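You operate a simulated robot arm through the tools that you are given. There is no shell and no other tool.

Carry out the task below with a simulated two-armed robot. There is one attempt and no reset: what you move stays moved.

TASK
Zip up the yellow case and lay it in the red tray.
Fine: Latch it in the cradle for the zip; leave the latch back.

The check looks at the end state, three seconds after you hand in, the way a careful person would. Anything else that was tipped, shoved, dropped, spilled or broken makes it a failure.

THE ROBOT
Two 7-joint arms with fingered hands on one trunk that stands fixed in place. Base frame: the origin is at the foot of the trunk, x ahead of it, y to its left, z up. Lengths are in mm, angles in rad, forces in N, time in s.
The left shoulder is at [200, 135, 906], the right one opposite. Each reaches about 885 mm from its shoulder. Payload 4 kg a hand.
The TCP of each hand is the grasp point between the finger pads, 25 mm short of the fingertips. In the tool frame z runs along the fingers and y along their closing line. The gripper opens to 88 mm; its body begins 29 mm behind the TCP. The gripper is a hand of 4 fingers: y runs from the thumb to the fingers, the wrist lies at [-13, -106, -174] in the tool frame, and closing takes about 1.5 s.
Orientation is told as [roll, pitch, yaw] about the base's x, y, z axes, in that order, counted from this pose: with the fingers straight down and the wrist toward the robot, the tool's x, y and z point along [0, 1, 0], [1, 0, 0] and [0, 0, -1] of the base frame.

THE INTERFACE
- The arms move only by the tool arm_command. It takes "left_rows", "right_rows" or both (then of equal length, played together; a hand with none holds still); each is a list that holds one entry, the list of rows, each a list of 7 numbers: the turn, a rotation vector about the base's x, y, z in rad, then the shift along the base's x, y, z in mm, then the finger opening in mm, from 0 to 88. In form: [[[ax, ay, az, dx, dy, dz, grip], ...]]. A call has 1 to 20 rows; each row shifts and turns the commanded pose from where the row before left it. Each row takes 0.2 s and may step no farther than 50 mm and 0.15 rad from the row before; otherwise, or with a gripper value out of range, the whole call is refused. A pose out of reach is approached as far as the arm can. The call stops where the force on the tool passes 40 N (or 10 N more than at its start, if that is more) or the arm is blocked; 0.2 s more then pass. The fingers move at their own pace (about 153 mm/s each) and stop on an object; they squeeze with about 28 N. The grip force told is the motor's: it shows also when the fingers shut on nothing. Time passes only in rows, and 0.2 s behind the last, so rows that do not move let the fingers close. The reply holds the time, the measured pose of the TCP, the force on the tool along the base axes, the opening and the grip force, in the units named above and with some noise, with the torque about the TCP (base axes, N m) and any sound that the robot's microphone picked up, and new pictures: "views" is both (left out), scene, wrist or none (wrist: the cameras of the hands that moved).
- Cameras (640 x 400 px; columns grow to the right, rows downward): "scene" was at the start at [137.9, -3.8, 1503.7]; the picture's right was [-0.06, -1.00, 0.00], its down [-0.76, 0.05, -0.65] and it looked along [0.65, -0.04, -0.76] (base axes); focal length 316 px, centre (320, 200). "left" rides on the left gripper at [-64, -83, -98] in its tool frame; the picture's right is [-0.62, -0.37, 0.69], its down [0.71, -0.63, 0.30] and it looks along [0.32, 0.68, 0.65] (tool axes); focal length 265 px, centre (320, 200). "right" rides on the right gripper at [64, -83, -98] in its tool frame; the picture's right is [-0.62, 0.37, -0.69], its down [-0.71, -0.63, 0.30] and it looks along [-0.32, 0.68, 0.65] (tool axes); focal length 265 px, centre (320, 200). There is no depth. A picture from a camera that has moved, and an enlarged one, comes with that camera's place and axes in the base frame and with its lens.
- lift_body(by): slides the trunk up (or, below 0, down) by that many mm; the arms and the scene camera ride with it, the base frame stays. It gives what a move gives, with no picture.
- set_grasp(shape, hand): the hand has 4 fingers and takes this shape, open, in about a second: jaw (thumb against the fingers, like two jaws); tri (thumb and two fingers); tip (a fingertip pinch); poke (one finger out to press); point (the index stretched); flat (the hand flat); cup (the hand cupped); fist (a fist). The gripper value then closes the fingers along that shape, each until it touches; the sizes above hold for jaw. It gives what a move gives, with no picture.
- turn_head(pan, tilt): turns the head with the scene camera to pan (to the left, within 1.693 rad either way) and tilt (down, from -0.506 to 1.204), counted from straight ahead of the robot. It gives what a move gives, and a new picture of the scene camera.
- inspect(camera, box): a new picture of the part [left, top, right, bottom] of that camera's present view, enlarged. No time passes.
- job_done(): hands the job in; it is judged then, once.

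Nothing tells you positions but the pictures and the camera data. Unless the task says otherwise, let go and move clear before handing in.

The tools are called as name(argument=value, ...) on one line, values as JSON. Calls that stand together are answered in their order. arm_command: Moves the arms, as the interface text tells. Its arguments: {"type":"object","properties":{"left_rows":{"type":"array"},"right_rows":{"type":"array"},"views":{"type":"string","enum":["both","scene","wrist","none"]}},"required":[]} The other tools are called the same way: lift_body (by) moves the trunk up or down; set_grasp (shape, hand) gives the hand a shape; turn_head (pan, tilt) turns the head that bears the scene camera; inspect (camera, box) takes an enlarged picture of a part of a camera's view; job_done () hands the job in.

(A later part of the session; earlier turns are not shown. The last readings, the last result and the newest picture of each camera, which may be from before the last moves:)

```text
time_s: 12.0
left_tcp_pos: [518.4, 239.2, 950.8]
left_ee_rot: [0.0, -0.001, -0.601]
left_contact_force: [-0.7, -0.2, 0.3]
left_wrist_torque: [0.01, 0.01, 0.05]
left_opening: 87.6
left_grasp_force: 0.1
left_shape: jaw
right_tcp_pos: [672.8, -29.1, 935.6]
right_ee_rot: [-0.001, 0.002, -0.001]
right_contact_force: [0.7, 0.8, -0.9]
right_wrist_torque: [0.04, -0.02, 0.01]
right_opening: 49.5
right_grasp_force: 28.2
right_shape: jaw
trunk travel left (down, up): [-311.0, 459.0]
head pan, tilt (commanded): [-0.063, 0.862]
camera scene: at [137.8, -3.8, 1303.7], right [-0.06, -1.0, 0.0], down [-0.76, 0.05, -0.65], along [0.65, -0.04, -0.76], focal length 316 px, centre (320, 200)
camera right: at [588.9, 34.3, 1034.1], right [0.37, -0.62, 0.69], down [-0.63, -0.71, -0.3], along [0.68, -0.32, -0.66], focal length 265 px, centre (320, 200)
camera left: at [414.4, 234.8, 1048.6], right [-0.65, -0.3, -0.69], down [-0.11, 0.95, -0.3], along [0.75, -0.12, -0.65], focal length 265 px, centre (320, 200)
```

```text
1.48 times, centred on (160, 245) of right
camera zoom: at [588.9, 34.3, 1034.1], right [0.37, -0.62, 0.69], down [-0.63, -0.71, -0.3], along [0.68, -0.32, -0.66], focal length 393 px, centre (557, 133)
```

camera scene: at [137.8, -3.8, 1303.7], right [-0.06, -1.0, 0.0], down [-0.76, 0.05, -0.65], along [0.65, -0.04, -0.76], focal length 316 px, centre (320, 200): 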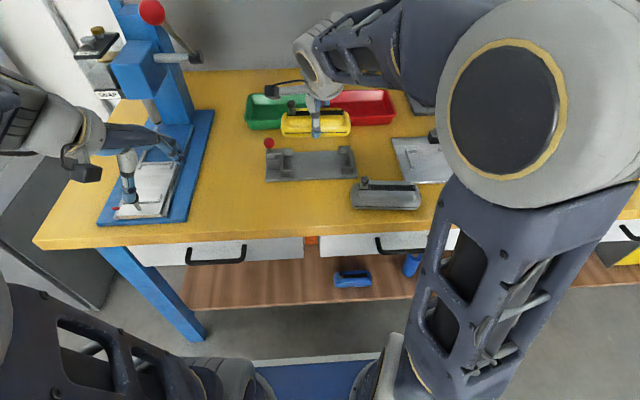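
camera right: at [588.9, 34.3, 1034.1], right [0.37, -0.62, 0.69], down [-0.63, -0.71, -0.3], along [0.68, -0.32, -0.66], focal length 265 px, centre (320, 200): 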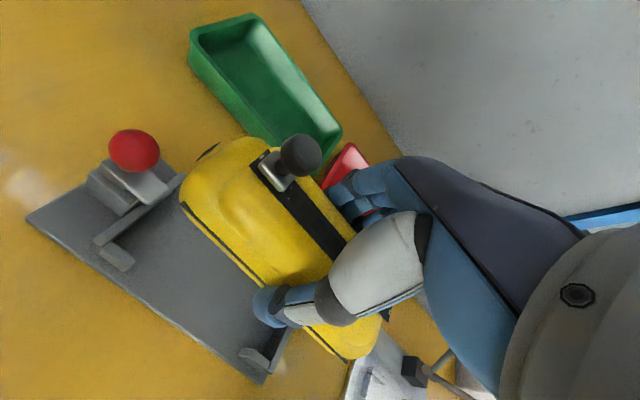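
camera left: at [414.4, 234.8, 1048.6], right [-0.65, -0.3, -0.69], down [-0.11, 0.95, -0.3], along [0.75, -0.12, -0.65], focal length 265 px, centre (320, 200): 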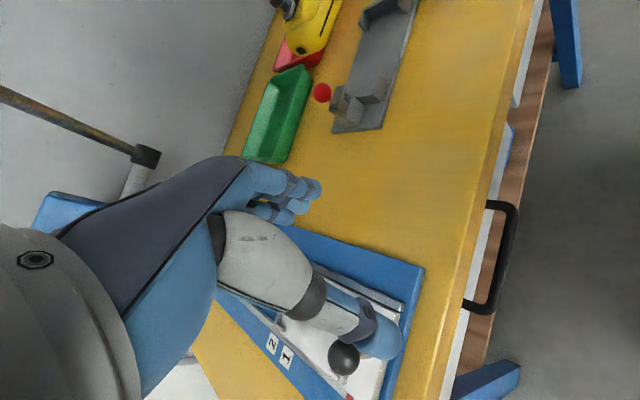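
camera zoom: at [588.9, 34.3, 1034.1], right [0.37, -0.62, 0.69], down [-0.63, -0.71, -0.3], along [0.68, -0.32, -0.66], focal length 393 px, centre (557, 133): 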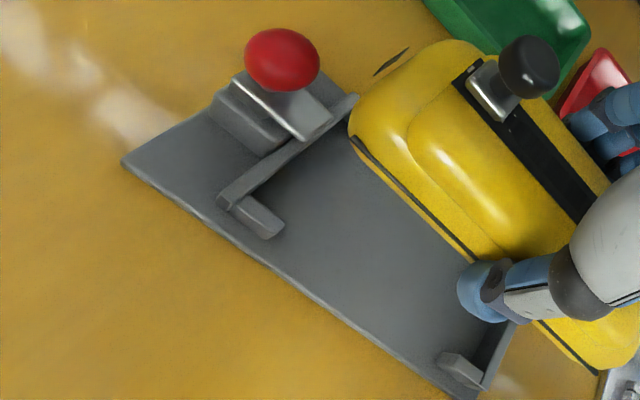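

The case sits about −0.03 rad rotated in the hand and 4 mm short in x of the cradle centre. I'll correct by (+4.3, −1.9) mm and +0.027 rad, then lower part of the way and re-measure.

arm_command(right_rows=[[[0, 0, 0.027, 4.3, -1.9, 0, 30], [0, 0, 0, 0, 0, -15, 30], [0, 0, 0, 0, 0, -15, 30], [0, 0, 0, 0, 0, -13, 30], [0, 0, 0, 0, 0, 0, 30], [0, 0, 0, 0, 0, 0, 30]]], views="wrist")

inspect(camera="scene", box=[260, 100, 360, 190])

inspect(camera="right", box=[80, 80, 360, 320])

inspect(camera="left", box=[240, 0, 440, 140])

```text
time_s: 13.4
left_tcp_pos: [518.3, 240.0, 949.0]
left_ee_rot: [0.001, 0.0, -0.601]
left_contact_force: [0.1, -0.2, -0.2]
left_wrist_torque: [-0.01, 0.0, 0.01]
left_opening: 87.7
left_grasp_force: 0.1
left_shape: jaw
right_tcp_pos: [678.5, -31.8, 892.4]
right_ee_rot: [0.0, 0.001, 0.026]
right_contact_force: [0.0, 0.5, -0.6]
right_wrist_torque: [0.0, 0.0, 0.01]
right_opening: 49.4
right_grasp_force: 27.8
right_shape: jaw
trunk travel left (down, up): [-311.0, 459.0]
head pan, tilt (commanded): [-0.063, 0.862]
camera right: at [593.0, 30.3, 991.0], right [0.39, -0.61, 0.69], down [-0.61, -0.73, -0.3], along [0.69, -0.31, -0.66], focal length 265 px, centre (320, 200)
```

right: 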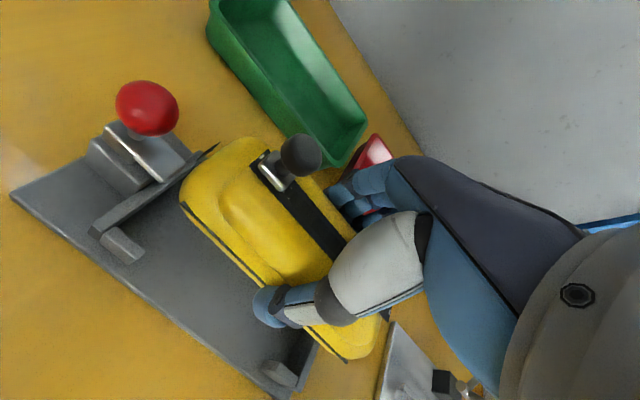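

```text
4.44 times, centred on (310, 145) of scene
camera zoom: at [137.9, -3.8, 1303.7], right [-0.06, -1.0, 0.0], down [-0.76, 0.05, -0.65], along [0.65, -0.04, -0.76], focal length 1405 px, centre (364, 444)
```

zoom: 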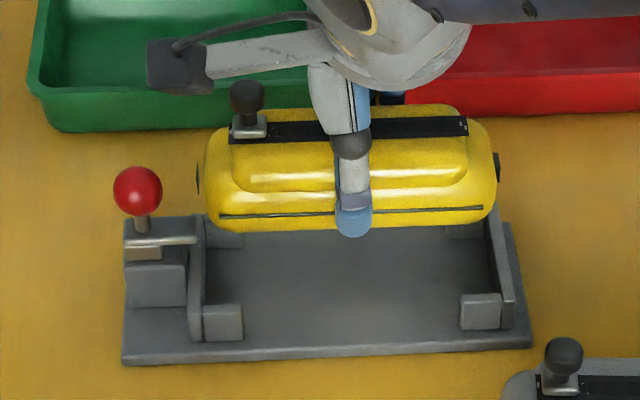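

```text
1.67 times, centred on (220, 200) of right
camera zoom: at [593.0, 30.3, 991.0], right [0.39, -0.61, 0.69], down [-0.61, -0.73, -0.3], along [0.69, -0.31, -0.66], focal length 442 px, centre (487, 200)
```

zoom: 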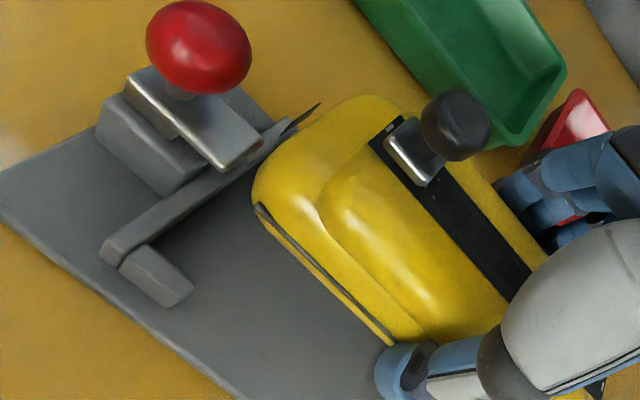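

```text
2.86 times, centred on (340, 70) of left
camera zoom: at [414.4, 234.6, 1048.6], right [-0.65, -0.3, -0.69], down [-0.12, 0.95, -0.3], along [0.75, -0.12, -0.65], focal length 758 px, centre (263, 571)
```

zoom: 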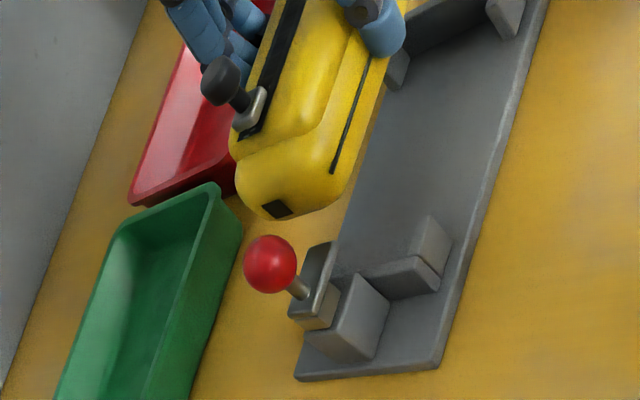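

Alignment looks good. One more high-zoom measurement before the final descent.

inspect(camera="scene", box=[286, 112, 376, 162])

inspect(camera="left", box=[300, 20, 380, 130])

```text
7.11 times, centred on (331, 137) of scene
camera zoom: at [137.9, -3.8, 1303.7], right [-0.06, -1.0, 0.0], down [-0.76, 0.05, -0.65], along [0.65, -0.04, -0.76], focal length 2248 px, centre (242, 648)
```

zoom: 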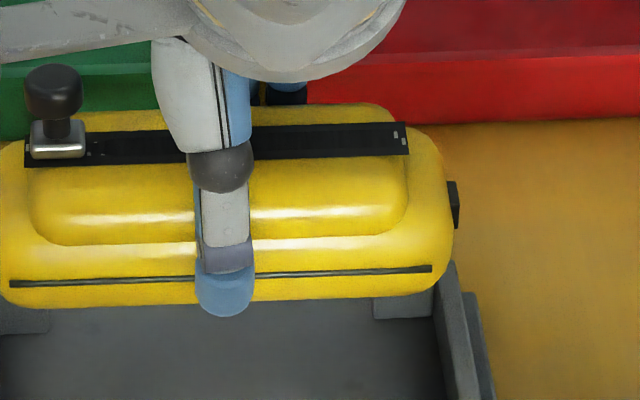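

```text
3.64 times, centred on (340, 75) of left
camera zoom: at [414.4, 234.6, 1048.6], right [-0.65, -0.3, -0.69], down [-0.12, 0.95, -0.3], along [0.75, -0.12, -0.65], focal length 965 px, centre (247, 654)
```

zoom: 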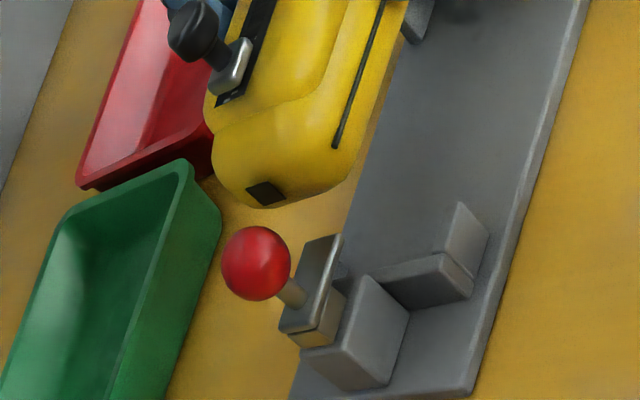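

The case reads centred at [676.7, −30.5], yaw zero, with both ends inside the walls. I'll lower it into the cradle, the last millimetres in small steps.

arm_command(right_rows=[[[0, 0, 0, 0, 0, -12, 30], [0, 0, 0, 0, 0, -12, 30], [0, 0, 0, 0, 0, -10, 30], [0, 0, 0, 0, 0, -7, 30], [0, 0, 0, 0, 0, -3, 30], [0, 0, 0, 0, 0, 0, 30]]], views="wrist")

inspect(camera="scene", box=[260, 120, 370, 190])

inspect(camera="left", box=[300, 20, 400, 130])

```text
time_s: 14.7
left_tcp_pos: [517.3, 239.0, 950.1]
left_ee_rot: [-0.001, 0.0, -0.602]
left_contact_force: [-0.9, -0.6, 0.2]
left_wrist_torque: [0.01, 0.0, 0.0]
left_opening: 87.9
left_grasp_force: 0.0
left_shape: jaw
right_tcp_pos: [681.6, -30.6, 855.5]
right_ee_rot: [0.001, -0.012, 0.03]
right_contact_force: [-4.9, -2.0, 20.0]
right_wrist_torque: [-0.05, -0.23, 0.02]
right_opening: 49.2
right_grasp_force: 28.1
right_shape: jaw
trunk travel left (down, up): [-311.0, 459.0]
head pan, tilt (commanded): [-0.063, 0.862]
stopped in row 6 (right hand): the force on the tool passed its limit at 41 N (the readings are from after the stop); the commanded pose is now the measured one
camera right: at [593.8, 31.2, 953.0], right [0.38, -0.61, 0.7], down [-0.6, -0.73, -0.32], along [0.7, -0.3, -0.65], focal length 265 px, centre (320, 200)
```

right: 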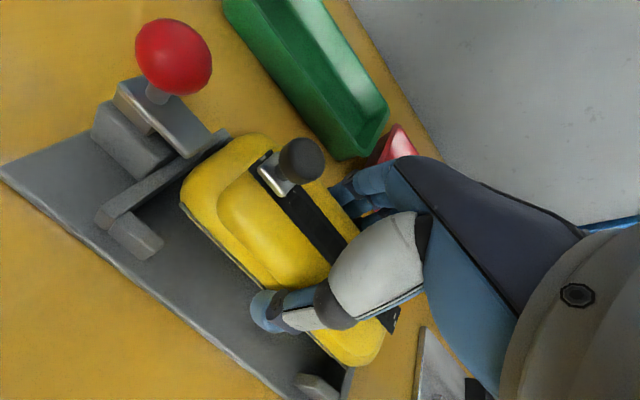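

```text
5.71 times, centred on (315, 155) of scene
camera zoom: at [137.3, -3.8, 1303.5], right [-0.06, -1.0, 0.0], down [-0.76, 0.05, -0.65], along [0.65, -0.04, -0.76], focal length 1806 px, centre (349, 457)
```

zoom: 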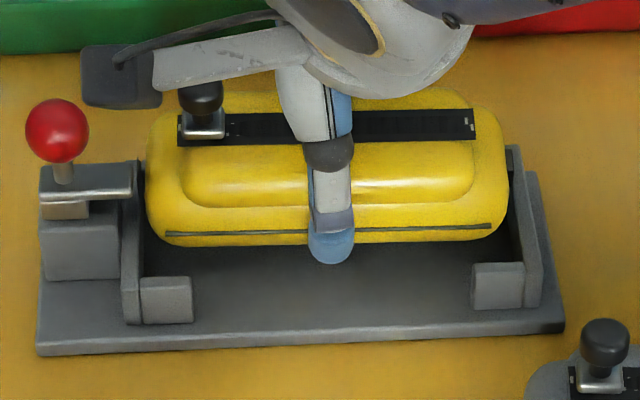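

```text
3.64 times, centred on (350, 75) of left
camera zoom: at [413.9, 234.7, 1048.5], right [-0.65, -0.3, -0.69], down [-0.12, 0.95, -0.3], along [0.75, -0.12, -0.65], focal length 965 px, centre (211, 654)
```

zoom: 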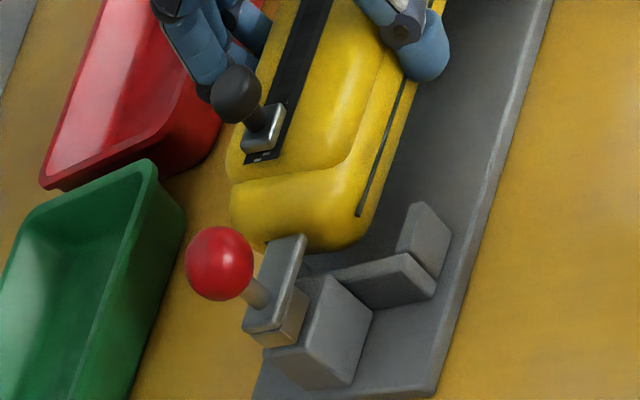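

Contact came about 12 mm too early, and the torque points to the back (+x) side: the case's back bottom edge is sitting on the rear flanges. I'll raise it slightly and measure the lateral offset better.

arm_command(right_rows=[[[0, 0, 0, 0, 0, 5, 30], [0, 0, 0, 0, 0, 5, 30], [0, 0, 0, 0, 0, 0, 30], [0, 0, 0, 0, 0, 0, 30]]], views="none")

inspect(camera="scene", box=[262, 125, 322, 180])

inspect(camera="scene", box=[310, 125, 370, 180])

inspect(camera="right", box=[80, 100, 330, 260])

inspect(camera="left", box=[310, 20, 400, 110])

```text
time_s: 15.7
left_tcp_pos: [517.9, 240.3, 950.6]
left_ee_rot: [0.0, 0.001, -0.6]
left_contact_force: [-0.2, -0.1, 0.5]
left_wrist_torque: [-0.02, -0.03, 0.01]
left_opening: 87.8
left_grasp_force: 0.0
left_shape: jaw
right_tcp_pos: [680.1, -31.9, 863.3]
right_ee_rot: [0.003, -0.006, 0.028]
right_contact_force: [-1.2, 0.4, -1.3]
right_wrist_torque: [0.01, -0.01, 0.02]
right_opening: 49.1
right_grasp_force: 28.4
right_shape: jaw
trunk travel left (down, up): [-311.0, 459.0]
head pan, tilt (commanded): [-0.063, 0.862]
```

```text
7.27 times, centred on (292, 152) of scene
camera zoom: at [137.9, -3.8, 1303.6], right [-0.06, -1.0, 0.0], down [-0.76, 0.05, -0.65], along [0.65, -0.04, -0.76], focal length 2299 px, centre (524, 546)
```

zoom: 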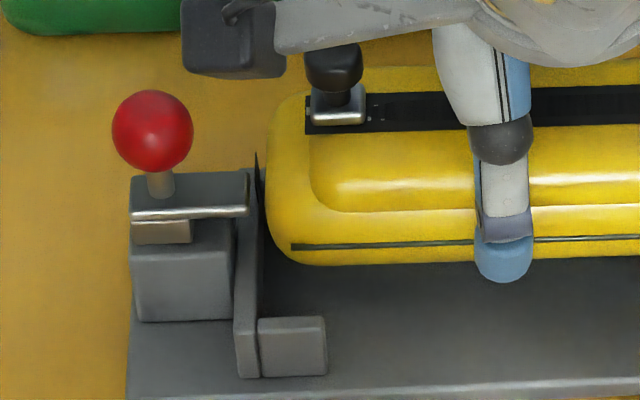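

```text
7.27 times, centred on (340, 152) of scene
camera zoom: at [137.9, -3.8, 1303.6], right [-0.06, -1.0, 0.0], down [-0.76, 0.05, -0.65], along [0.65, -0.04, -0.76], focal length 2299 px, centre (174, 546)
```

zoom: 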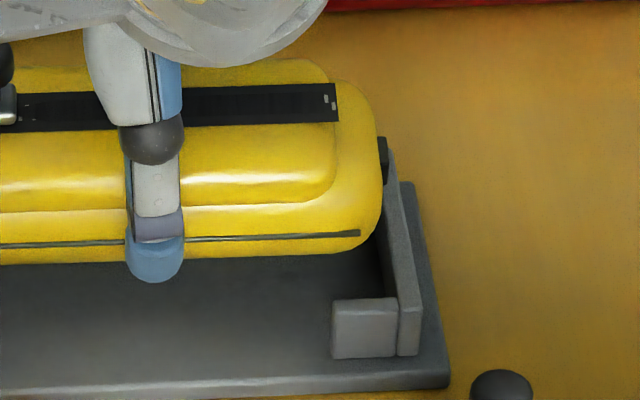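

```text
2.50 times, centred on (205, 180) of right
camera zoom: at [593.2, 30.5, 960.9], right [0.38, -0.61, 0.69], down [-0.61, -0.73, -0.31], along [0.7, -0.3, -0.65], focal length 664 px, centre (608, 250)
```

zoom: 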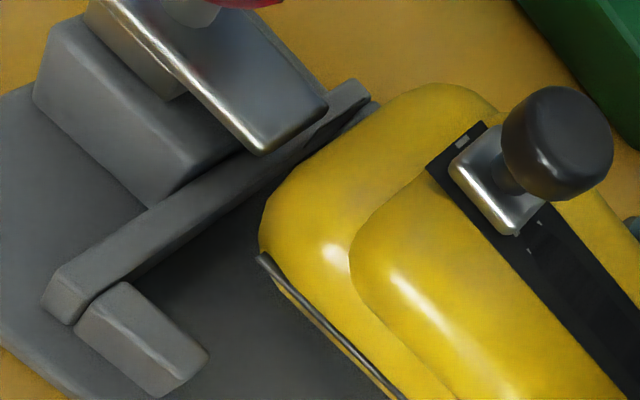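

```text
4.44 times, centred on (355, 65) of left
camera zoom: at [414.4, 234.6, 1048.6], right [-0.65, -0.3, -0.69], down [-0.12, 0.95, -0.3], along [0.75, -0.12, -0.65], focal length 1180 px, centre (164, 800)
```

zoom: 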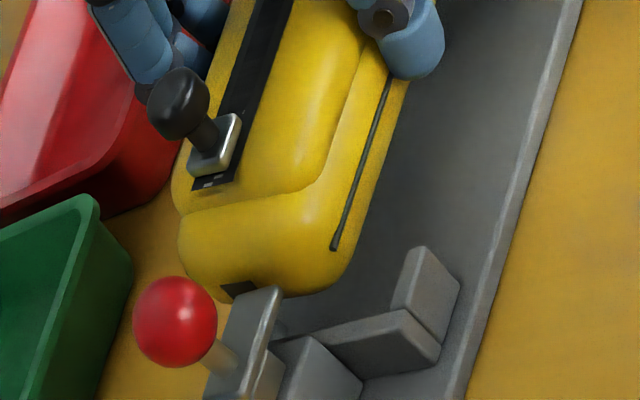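

Triangulating the flange corner shows the brackets are taller (top z≈828), which puts the cradle's true centre at x≈670 rather than 676. I'll shift the case −5.6 mm in x and lower again gently.

arm_command(right_rows=[[[0, 0, 0, -5.6, 0, 0, 30], [0, 0, 0, 0, 0, 0, 30], [0, 0, 0, 0, 0, -4, 30], [0, 0, 0, 0, 0, -4, 30], [0, 0, 0, 0, 0, -3, 30], [0, 0, 0, 0, 0, 0, 30]]], views="none")

inspect(camera="scene", box=[260, 120, 370, 190])

inspect(camera="right", box=[80, 100, 330, 260])

inspect(camera="left", box=[310, 20, 400, 110])

```text
time_s: 17.1
left_tcp_pos: [517.8, 240.1, 950.0]
left_ee_rot: [0.001, 0.0, -0.6]
left_contact_force: [0.1, 0.6, 0.0]
left_wrist_torque: [-0.03, 0.0, 0.02]
left_opening: 87.6
left_grasp_force: 0.1
left_shape: jaw
right_tcp_pos: [673.8, -30.9, 852.6]
right_ee_rot: [0.001, -0.007, 0.029]
right_contact_force: [-0.6, -0.6, 1.8]
right_wrist_torque: [0.15, -0.07, 0.01]
right_opening: 49.0
right_grasp_force: 28.1
right_shape: jaw
trunk travel left (down, up): [-311.0, 459.0]
head pan, tilt (commanded): [-0.063, 0.862]
```

```text
5.71 times, centred on (315, 155) of scene
camera zoom: at [137.8, -3.8, 1303.7], right [-0.06, -1.0, 0.0], down [-0.76, 0.05, -0.65], along [0.65, -0.04, -0.76], focal length 1806 px, centre (349, 457)
```

zoom: 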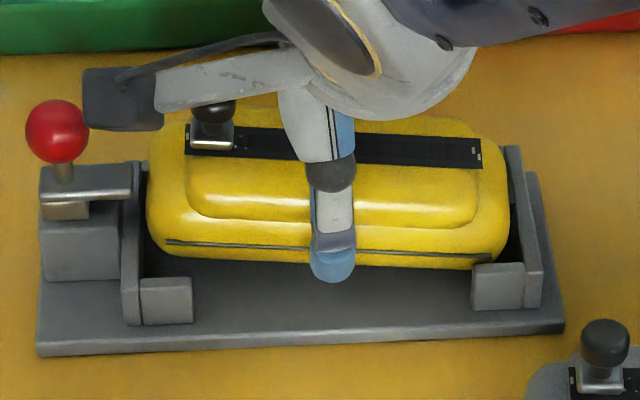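

```text
2.50 times, centred on (205, 180) of right
camera zoom: at [586.8, 30.8, 950.3], right [0.38, -0.61, 0.69], down [-0.61, -0.73, -0.31], along [0.7, -0.3, -0.65], focal length 664 px, centre (608, 250)
```

zoom: 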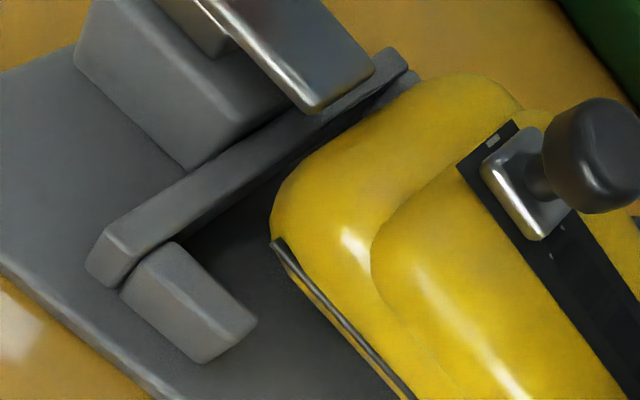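

```text
4.44 times, centred on (355, 65) of left
camera zoom: at [414.4, 234.6, 1048.6], right [-0.65, -0.3, -0.69], down [-0.12, 0.95, -0.3], along [0.75, -0.12, -0.65], focal length 1180 px, centre (164, 800)
```

zoom: 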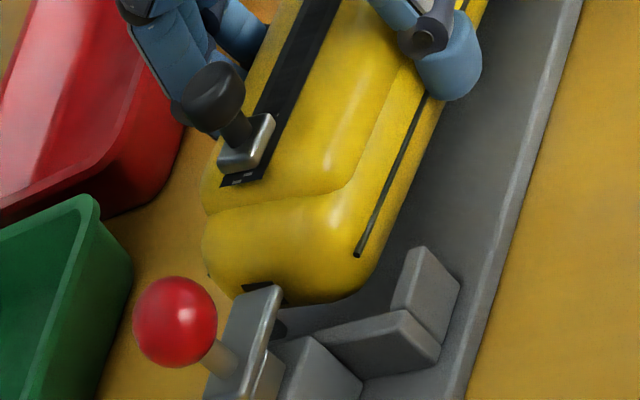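

The right end has dropped into the bracket but the left end is held up about 12 mm, with the case pivoting in the grip. I'll look closely at both ends before doing anything else.

inspect(camera="scene", box=[330, 135, 366, 180])

inspect(camera="scene", box=[264, 135, 304, 180])

inspect(camera="left", box=[325, 55, 375, 100])

inspect(camera="right", box=[180, 110, 280, 180])

```text
8.89 times, centred on (348, 158) of scene
camera zoom: at [137.8, -3.8, 1303.7], right [-0.06, -1.0, 0.0], down [-0.76, 0.05, -0.65], along [0.65, -0.04, -0.76], focal length 2810 px, centre (71, 578)
```

zoom: 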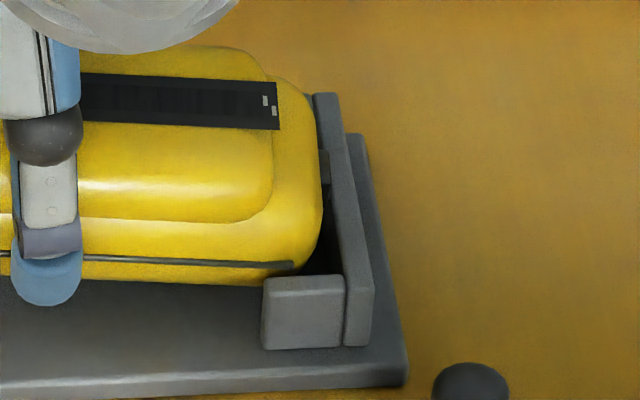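

```text
8.89 times, centred on (284, 158) of scene
camera zoom: at [137.8, -3.8, 1303.7], right [-0.06, -1.0, 0.0], down [-0.76, 0.05, -0.65], along [0.65, -0.04, -0.76], focal length 2810 px, centre (640, 578)
```

zoom: 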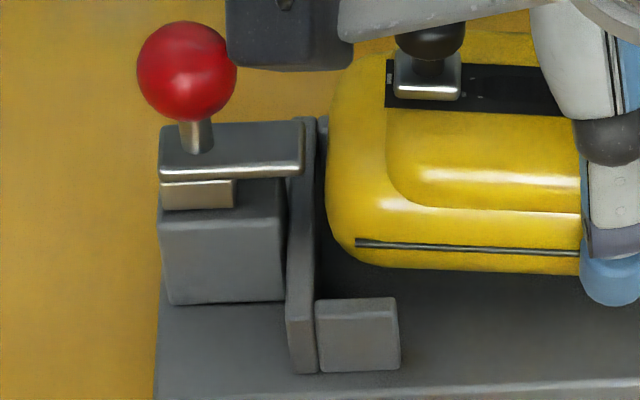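

```text
8.89 times, centred on (350, 78) of left
camera zoom: at [414.4, 234.6, 1048.6], right [-0.65, -0.3, -0.69], down [-0.12, 0.95, -0.3], along [0.75, -0.12, -0.65], focal length 2359 px, centre (53, 1289)
```

zoom: 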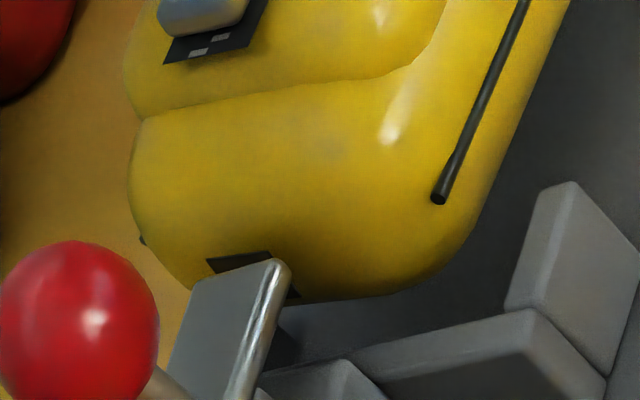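

```text
5.71 times, centred on (230, 145) of right
camera zoom: at [586.8, 30.8, 950.3], right [0.38, -0.61, 0.69], down [-0.61, -0.73, -0.31], along [0.7, -0.3, -0.65], focal length 1517 px, centre (834, 514)
```

zoom: 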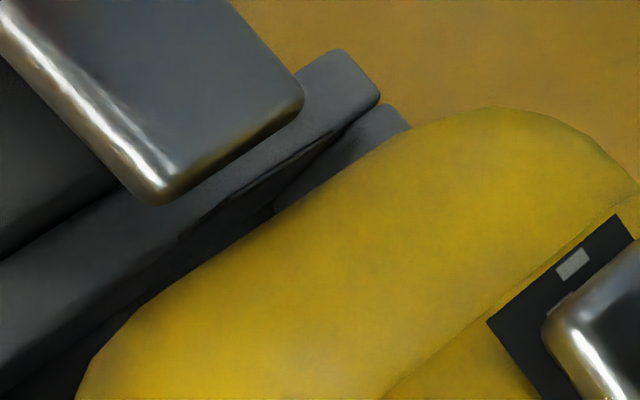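

The left end is the one catching. I'll take a force reading without moving to locate the contact.

arm_command(right_rows=[[[0, 0, 0, 0, 0, 0, 30]]], views="none")

arm_command(right_rows=[[[0, 0, 0, 0, 0, 0, 30]]], views="none")

inspect(camera="left", box=[300, 0, 460, 110])

```text
time_s: 17.5
left_tcp_pos: [517.6, 240.1, 950.1]
left_ee_rot: [0.0, 0.0, -0.602]
left_contact_force: [0.2, -0.2, 0.1]
left_wrist_torque: [-0.02, -0.01, 0.03]
left_opening: 87.4
left_grasp_force: 0.0
left_shape: jaw
right_tcp_pos: [674.0, -30.8, 852.6]
right_ee_rot: [0.002, -0.007, 0.029]
right_contact_force: [0.3, 0.3, 1.3]
right_wrist_torque: [0.14, -0.05, 0.05]
right_opening: 49.1
right_grasp_force: 27.7
right_shape: jaw
trunk travel left (down, up): [-311.0, 459.0]
head pan, tilt (commanded): [-0.063, 0.862]
```

```text
time_s: 17.9
left_tcp_pos: [518.5, 239.3, 950.7]
left_ee_rot: [-0.001, 0.002, -0.601]
left_contact_force: [0.2, -0.1, 0.1]
left_wrist_torque: [-0.01, -0.01, -0.05]
left_opening: 87.7
left_grasp_force: 0.0
left_shape: jaw
right_tcp_pos: [673.9, -31.3, 852.2]
right_ee_rot: [0.0, -0.006, 0.027]
right_contact_force: [-0.2, -0.4, 2.2]
right_wrist_torque: [0.11, -0.06, 0.02]
right_opening: 49.5
right_grasp_force: 28.2
right_shape: jaw
trunk travel left (down, up): [-311.0, 459.0]
head pan, tilt (commanded): [-0.063, 0.862]
```

```text
3.64 times, centred on (380, 55) of left
camera zoom: at [414.4, 234.6, 1048.6], right [-0.65, -0.3, -0.69], down [-0.12, 0.95, -0.3], along [0.75, -0.12, -0.65], focal length 965 px, centre (102, 727)
```

zoom: 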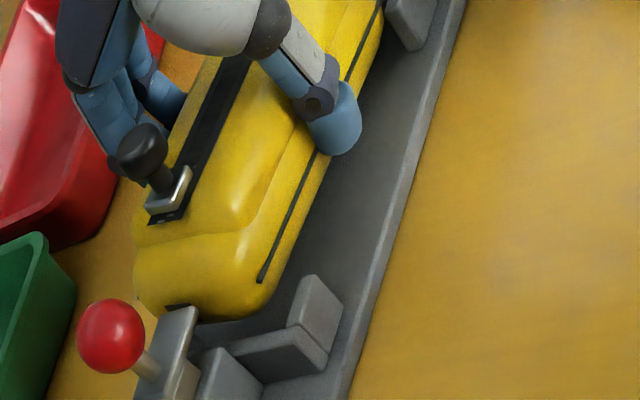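

The reaction force sits at about [707, 43]: the back-left flange. Other views also show spare room in front, so I'll lift 3 mm, shift another −3.5 mm in x and lower again in small steps.

arm_command(right_rows=[[[0, 0, 0, 0, 0, 4, 30], [0, 0, 0, -3.5, 0, 0, 30], [0, 0, 0, 0, 0, 0, 30], [0, 0, 0, 0, 0, -3, 30], [0, 0, 0, 0, 0, -3, 30], [0, 0, 0, 0, 0, -2, 30], [0, 0, 0, 0, 0, 0, 30]]], views="none")

inspect(camera="scene", box=[260, 120, 370, 190])

inspect(camera="left", box=[300, 0, 460, 110])

inspect(camera="right", box=[80, 100, 330, 260])

```text
time_s: 19.5
left_tcp_pos: [518.8, 240.2, 950.6]
left_ee_rot: [0.0, 0.0, -0.6]
left_contact_force: [0.2, 0.0, -0.9]
left_wrist_torque: [0.02, 0.0, 0.02]
left_opening: 87.7
left_grasp_force: 0.1
left_shape: jaw
right_tcp_pos: [670.5, -30.1, 848.3]
right_ee_rot: [0.002, -0.008, 0.028]
right_contact_force: [0.9, -0.3, 0.3]
right_wrist_torque: [0.0, -0.01, 0.07]
right_opening: 49.4
right_grasp_force: 27.9
right_shape: jaw
trunk travel left (down, up): [-311.0, 459.0]
head pan, tilt (commanded): [-0.063, 0.862]
```

```text
5.71 times, centred on (315, 155) of scene
camera zoom: at [137.9, -3.8, 1303.7], right [-0.06, -1.0, 0.0], down [-0.76, 0.05, -0.65], along [0.65, -0.04, -0.76], focal length 1806 px, centre (349, 457)
```

zoom: 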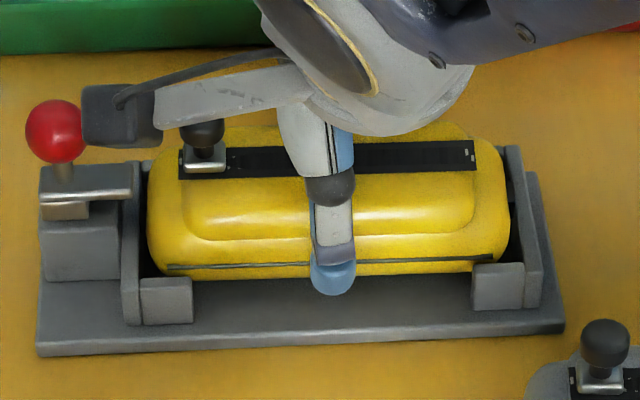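

```text
3.64 times, centred on (380, 55) of left
camera zoom: at [414.4, 234.6, 1048.6], right [-0.65, -0.3, -0.69], down [-0.12, 0.95, -0.3], along [0.75, -0.12, -0.65], focal length 965 px, centre (102, 727)
```

zoom: 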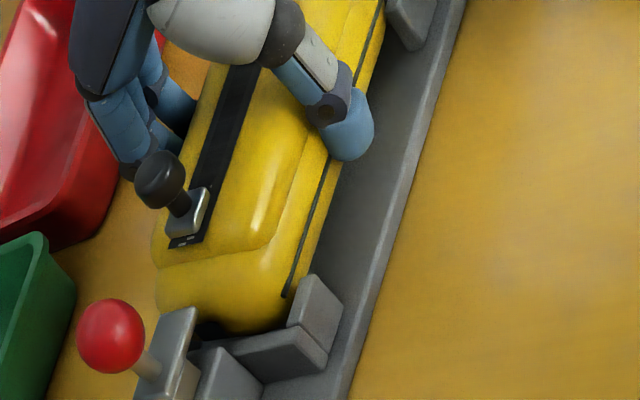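

```text
2.50 times, centred on (205, 180) of right
camera zoom: at [584.1, 31.4, 946.0], right [0.38, -0.61, 0.69], down [-0.61, -0.73, -0.31], along [0.7, -0.3, -0.65], focal length 664 px, centre (608, 250)
```

zoom: 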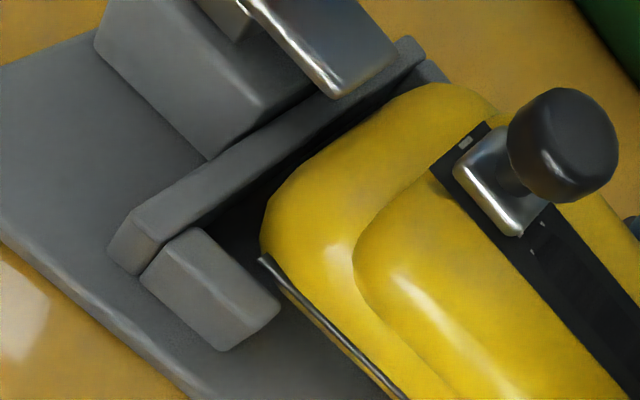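

The left end has dropped in and the case is level between the brackets with no force. I'll lower the last few millimetres until it seats.

arm_command(right_rows=[[[0, 0, 0, 0, 0, -2, 30], [0, 0, 0, 0, 0, -2, 30], [0, 0, 0, 0, 0, 0, 30]]], views="none")

arm_command(right_rows=[[[0, 0, 0, 0, 0, -1.5, 30], [0, 0, 0, 0, 0, -1.5, 30], [0, 0, 0, 0, 0, 0, 30]]], views="none")

inspect(camera="scene", box=[260, 120, 370, 190])

inspect(camera="left", box=[300, 0, 460, 110])

```text
time_s: 20.3
left_tcp_pos: [518.1, 239.6, 950.7]
left_ee_rot: [0.0, -0.002, -0.601]
left_contact_force: [-0.2, -0.4, -0.1]
left_wrist_torque: [0.0, -0.02, 0.02]
left_opening: 87.7
left_grasp_force: 0.2
left_shape: jaw
right_tcp_pos: [669.6, -30.8, 844.3]
right_ee_rot: [0.003, -0.007, 0.028]
right_contact_force: [0.7, 0.4, -0.5]
right_wrist_torque: [-0.03, 0.01, 0.04]
right_opening: 49.2
right_grasp_force: 27.6
right_shape: jaw
trunk travel left (down, up): [-311.0, 459.0]
head pan, tilt (commanded): [-0.063, 0.862]
```

```text
time_s: 21.1
left_tcp_pos: [517.6, 239.7, 950.4]
left_ee_rot: [0.001, 0.001, -0.6]
left_contact_force: [0.1, 0.4, -0.5]
left_wrist_torque: [0.03, 0.0, 0.02]
left_opening: 87.6
left_grasp_force: 0.1
left_shape: jaw
right_tcp_pos: [670.3, -31.2, 842.2]
right_ee_rot: [0.002, -0.008, 0.029]
right_contact_force: [2.5, -0.1, 12.1]
right_wrist_torque: [-0.05, 0.28, 0.05]
right_opening: 49.1
right_grasp_force: 27.3
right_shape: jaw
trunk travel left (down, up): [-311.0, 459.0]
head pan, tilt (commanded): [-0.063, 0.862]
```

```text
5.71 times, centred on (315, 155) of scene
camera zoom: at [137.7, -3.8, 1303.8], right [-0.06, -1.0, 0.0], down [-0.76, 0.05, -0.65], along [0.65, -0.04, -0.76], focal length 1806 px, centre (349, 457)
```

zoom: 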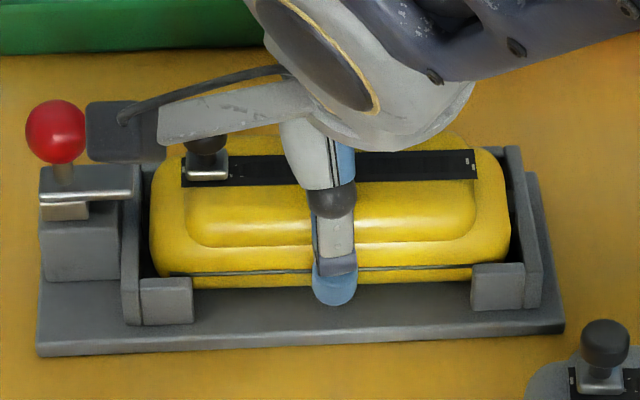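

```text
3.64 times, centred on (380, 55) of left
camera zoom: at [414.3, 234.6, 1048.8], right [-0.65, -0.3, -0.69], down [-0.12, 0.95, -0.3], along [0.75, -0.12, -0.65], focal length 965 px, centre (102, 727)
```

zoom: 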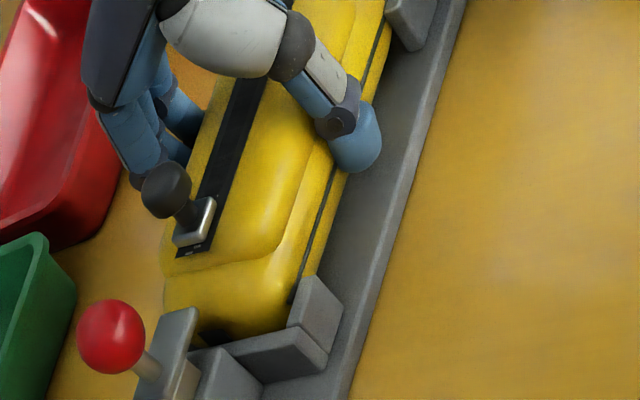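

It touched down at TCP z≈842, matching the plate height. I'll open the fingers and rise straight up, watching that the case stays put.

arm_command(right_rows=[[[0, 0, 0, 0, 0, 0, 56], [0, 0, 0, 0, 0, 0, 64], [0, 0, 0, 0, 0, 0, 74], [0, 0, 0, 0, 0, 0, 80], [0, 0, 0, 0, 0, 0, 80], [0, 0, 0, 0, 0, 0, 80]]], views="wrist")

inspect(camera="scene", box=[260, 120, 370, 190])

inspect(camera="left", box=[300, 0, 460, 110])

```text
time_s: 22.5
left_tcp_pos: [519.1, 238.7, 950.2]
left_ee_rot: [-0.001, 0.001, -0.598]
left_contact_force: [0.5, 0.5, 0.5]
left_wrist_torque: [0.01, 0.01, 0.03]
left_opening: 87.6
left_grasp_force: 0.2
left_shape: jaw
right_tcp_pos: [670.5, -31.3, 841.5]
right_ee_rot: [0.001, -0.008, 0.029]
right_contact_force: [0.2, -0.8, 0.4]
right_wrist_torque: [-0.03, 0.03, 0.02]
right_opening: 79.9
right_grasp_force: 0.1
right_shape: jaw
trunk travel left (down, up): [-311.0, 459.0]
head pan, tilt (commanded): [-0.063, 0.862]
camera right: at [584.2, 30.8, 938.9], right [0.38, -0.61, 0.69], down [-0.61, -0.73, -0.31], along [0.7, -0.3, -0.65], focal length 265 px, centre (320, 200)
```

right: 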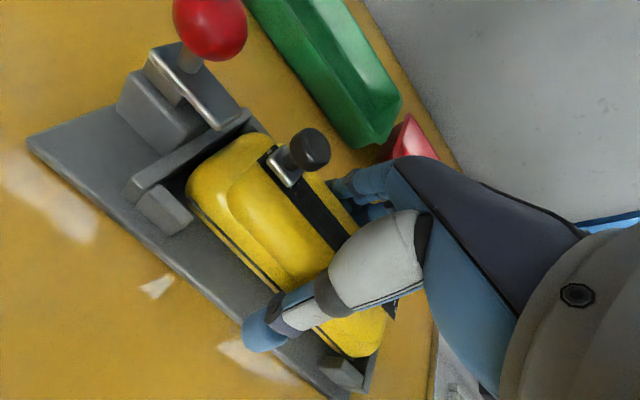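

```text
5.71 times, centred on (315, 155) of scene
camera zoom: at [137.9, -3.8, 1303.7], right [-0.06, -1.0, 0.0], down [-0.76, 0.05, -0.65], along [0.65, -0.04, -0.76], focal length 1806 px, centre (349, 457)
```

zoom: 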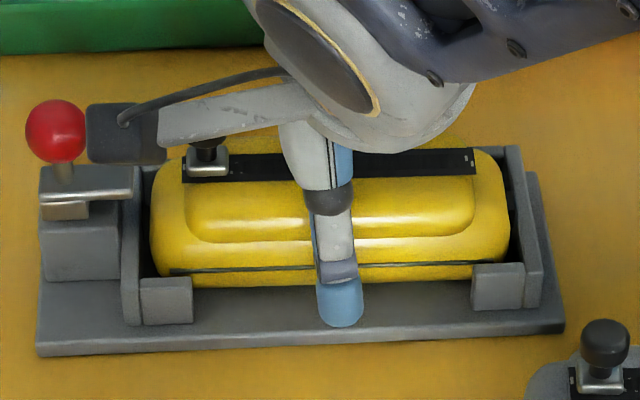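

```text
3.64 times, centred on (380, 55) of left
camera zoom: at [414.4, 234.6, 1048.6], right [-0.65, -0.3, -0.69], down [-0.12, 0.95, -0.3], along [0.75, -0.12, -0.65], focal length 965 px, centre (102, 727)
```

zoom: 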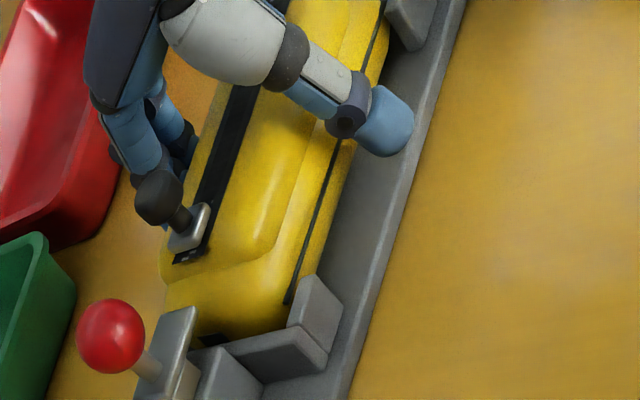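

The case is seated flat in the cradle. I'll raise the right hand clear and move it off to the right, while turning the left hand back square.

arm_command(left_rows=[[[0, 0, 0, 0, 0, 0, 88], [0, 0, 0, 0, 0, 0, 88], [0, 0, 0, 0, 0, 0, 88], [0, 0, 0, 0, 0, 0, 88], [0, 0, 0.15, 0, 0, 5, 88], [0, 0, 0.15, 0, 0, 5, 88], [0, 0, 0.15, 0, 0, 5, 88], [0, 0, 0.15, 0, 0, 5, 88], [0, 0, 0, 0, 0, 0, 88]]], right_rows=[[[0, 0, 0, 0, 0, 12, 80], [0, 0, 0, 0, 0, 25, 80], [0, 0, 0, 0, 0, 30, 80], [0, 0, 0, 0, 0, 33, 80], [0, 0, 0, -25, -45, 0, 80], [0, 0, -0.028, -25, -45, 0, 80], [0, 0, 0, -25, -45, 0, 80], [0, 0, 0, -25, -45, 0, 80], [0, 0, 0, 0, 0, 0, 80]]], views="both")

inspect(camera="scene", box=[260, 120, 370, 190])

inspect(camera="scene", box=[262, 132, 312, 172])

```text
refused: row 5 steps farther than a row can; nothing moved
```

```text
5.71 times, centred on (315, 155) of scene
camera zoom: at [137.9, -3.8, 1303.7], right [-0.06, -1.0, 0.0], down [-0.76, 0.05, -0.65], along [0.65, -0.04, -0.76], focal length 1806 px, centre (349, 457)
```

zoom: 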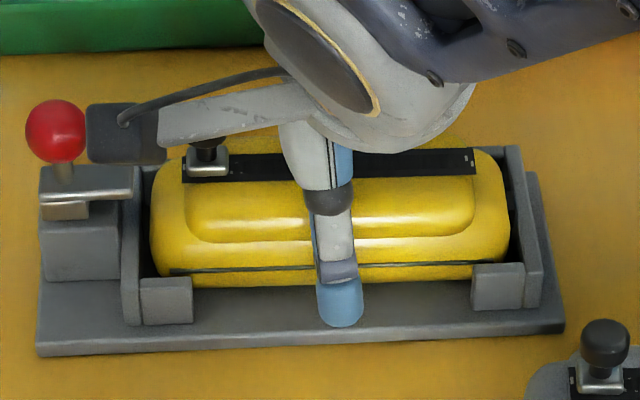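

```text
10.00 times, centred on (287, 152) of scene
camera zoom: at [137.9, -3.8, 1303.7], right [-0.06, -1.0, 0.0], down [-0.76, 0.05, -0.65], along [0.65, -0.04, -0.76], focal length 3161 px, centre (650, 680)
```

zoom: 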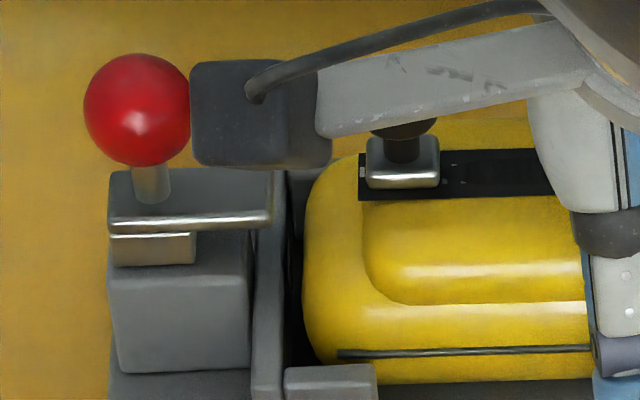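

That call was refused since one step was over 50 mm; nothing moved. I'll repeat it with shorter steps.

arm_command(left_rows=[[[0, 0, 0, 0, 0, 0, 88], [0, 0, 0, 0, 0, 0, 88], [0, 0, 0, 0, 0, 0, 88], [0, 0, 0, 0, 0, 0, 88], [0, 0, 0.149, 0, 0, 5, 88], [0, 0, 0.149, 0, 0, 5, 88], [0, 0, 0.149, 0, 0, 5, 88], [0, 0, 0.149, 0, 0, 5, 88], [0, 0, 0, 0, 0, 0, 88], [0, 0, 0, 0, 0, 0, 88]]], right_rows=[[[0, 0, 0, 0, 0, 12, 80], [0, 0, 0, 0, 0, 25, 80], [0, 0, 0, 0, 0, 30, 80], [0, 0, 0, 0, 0, 33, 80], [0, 0, 0, -20, -40, 0, 80], [0, 0, -0.028, -20, -40, 0, 80], [0, 0, 0, -20, -40, 0, 80], [0, 0, 0, -20, -40, 0, 80], [0, 0, 0, -10, -30, 0, 80], [0, 0, 0, 0, 0, 0, 80]]], views="both")

inspect(camera="scene", box=[260, 120, 370, 190])

inspect(camera="scene", box=[262, 132, 312, 172])

```text
time_s: 24.7
left_tcp_pos: [518.1, 239.2, 970.4]
left_ee_rot: [0.0, -0.001, -0.004]
left_contact_force: [-0.6, 0.1, -0.2]
left_wrist_torque: [0.02, -0.01, 0.01]
left_opening: 88.0
left_grasp_force: 0.1
left_shape: jaw
right_tcp_pos: [580.0, -222.5, 938.5]
right_ee_rot: [0.004, -0.007, -0.001]
right_contact_force: [-0.2, 0.2, -0.6]
right_wrist_torque: [0.01, -0.01, 0.0]
right_opening: 79.9
right_grasp_force: 0.0
right_shape: jaw
trunk travel left (down, up): [-311.0, 459.0]
head pan, tilt (commanded): [-0.063, 0.862]
camera scene: at [137.8, -3.8, 1303.7], right [-0.06, -1.0, 0.0], down [-0.76, 0.05, -0.65], along [0.65, -0.04, -0.76], focal length 316 px, centre (320, 200)
camera right: at [495.1, -157.5, 1037.4], right [0.36, -0.62, 0.69], down [-0.63, -0.71, -0.31], along [0.69, -0.32, -0.65], focal length 265 px, centre (320, 200)
camera left: at [435.7, 176.3, 1069.4], right [-0.37, -0.62, -0.69], down [-0.63, 0.72, -0.3], along [0.68, 0.32, -0.65], focal length 265 px, centre (320, 200)
```

scene: 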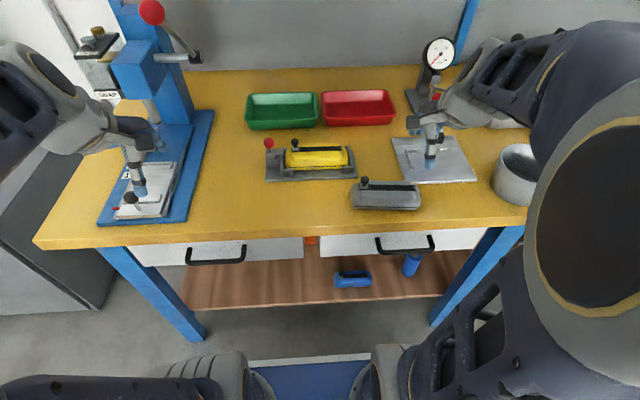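
right: 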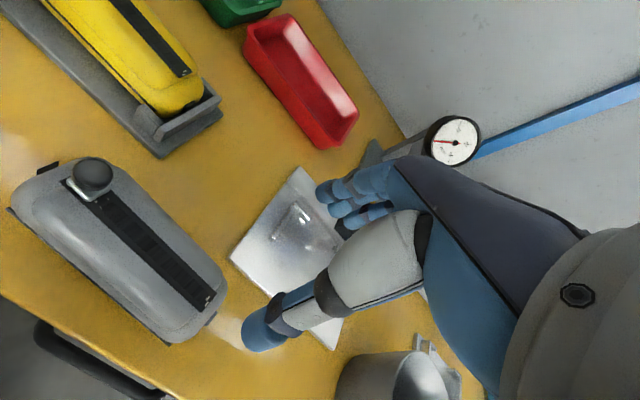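
left: 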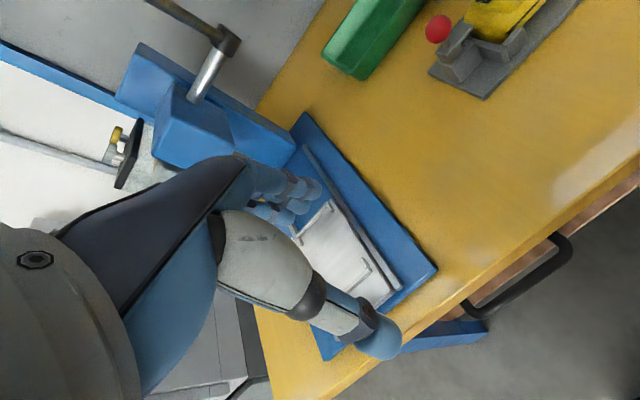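

```text
5.71 times, centred on (315, 155) of scene
camera zoom: at [137.8, -3.8, 1303.7], right [-0.06, -1.0, 0.0], down [-0.76, 0.05, -0.65], along [0.65, -0.04, -0.76], focal length 1806 px, centre (349, 457)
```

zoom: 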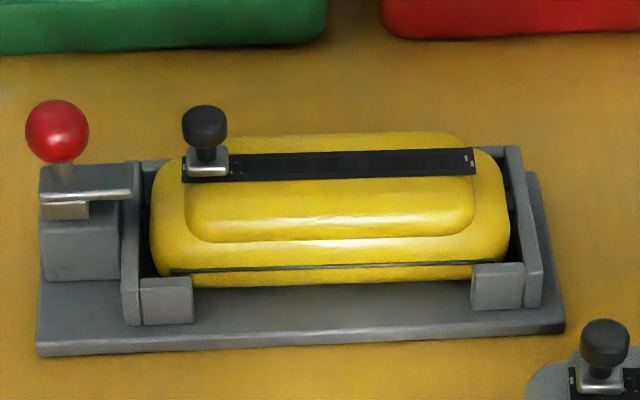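

```text
10.00 times, centred on (287, 152) of scene
camera zoom: at [137.8, -3.8, 1303.7], right [-0.06, -1.0, 0.0], down [-0.76, 0.05, -0.65], along [0.65, -0.04, -0.76], focal length 3161 px, centre (650, 680)
```

zoom: 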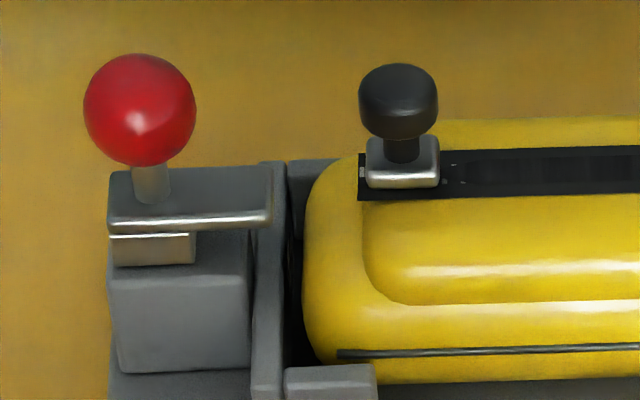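

The case sits cleanly in the cradle; the latch ball reads [669, 70.5, 875]. I'll bring the left hand above the ball, square, with a 60 mm opening.

arm_command(left_rows=[[[0, 0, 0, 30, -34, -4, 70], [0, 0, 0, 30, -34, -4, 60], [0, 0, 0, 30, -34, -4, 60], [0, 0, 0, 30, -34, -4, 60], [0, 0, 0, 31, -33, -4, 60], [0, 0, 0, 0, 0, 0, 60]]], views="both")

inspect(camera="right", box=[0, 0, 320, 200])

```text
time_s: 26.1
left_tcp_pos: [668.6, 70.0, 950.8]
left_ee_rot: [0.0, 0.0, -0.003]
left_contact_force: [-0.3, 0.5, -0.3]
left_wrist_torque: [0.0, 0.01, -0.02]
left_opening: 60.3
left_grasp_force: 0.0
left_shape: jaw
right_tcp_pos: [578.9, -222.3, 939.0]
right_ee_rot: [0.002, -0.005, 0.001]
right_contact_force: [-0.4, 0.1, 0.7]
right_wrist_torque: [-0.03, -0.02, 0.04]
right_opening: 80.0
right_grasp_force: 0.1
right_shape: jaw
trunk travel left (down, up): [-311.0, 459.0]
head pan, tilt (commanded): [-0.063, 0.862]
camera scene: at [137.9, -3.8, 1303.7], right [-0.06, -1.0, 0.0], down [-0.76, 0.05, -0.65], along [0.65, -0.04, -0.76], focal length 316 px, centre (320, 200)
camera left: at [586.6, 7.4, 1049.2], right [-0.37, -0.62, -0.69], down [-0.63, 0.72, -0.3], along [0.68, 0.32, -0.65], focal length 265 px, centre (320, 200)
```

scene: 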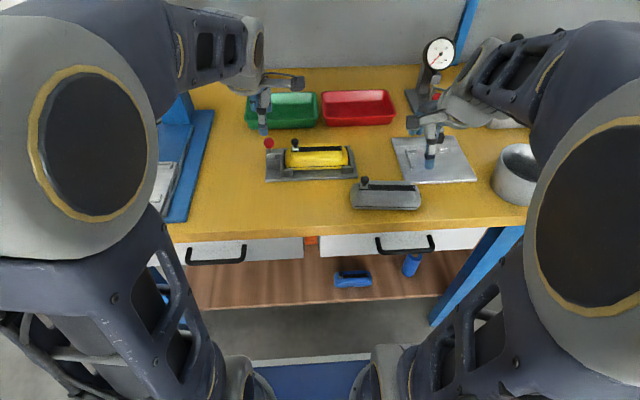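
left: 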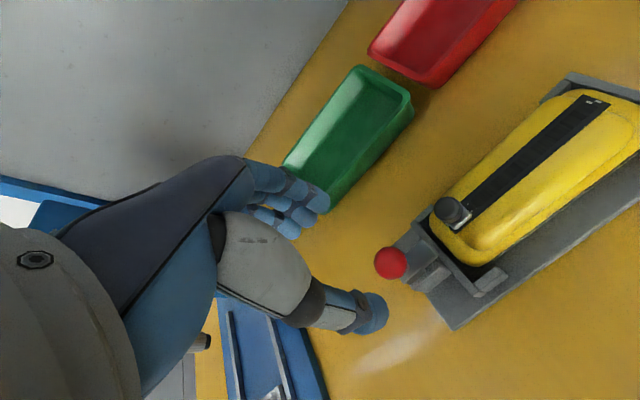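

```text
2.00 times, centred on (160, 100) of right
camera zoom: at [495.3, -157.3, 1037.4], right [0.36, -0.62, 0.69], down [-0.63, -0.71, -0.31], along [0.69, -0.32, -0.65], focal length 531 px, centre (640, 400)
```

zoom: 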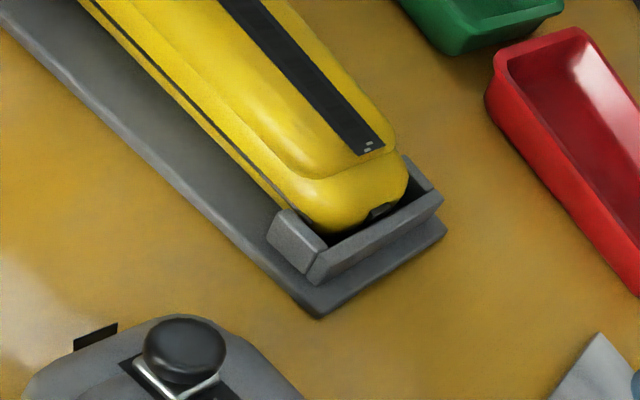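

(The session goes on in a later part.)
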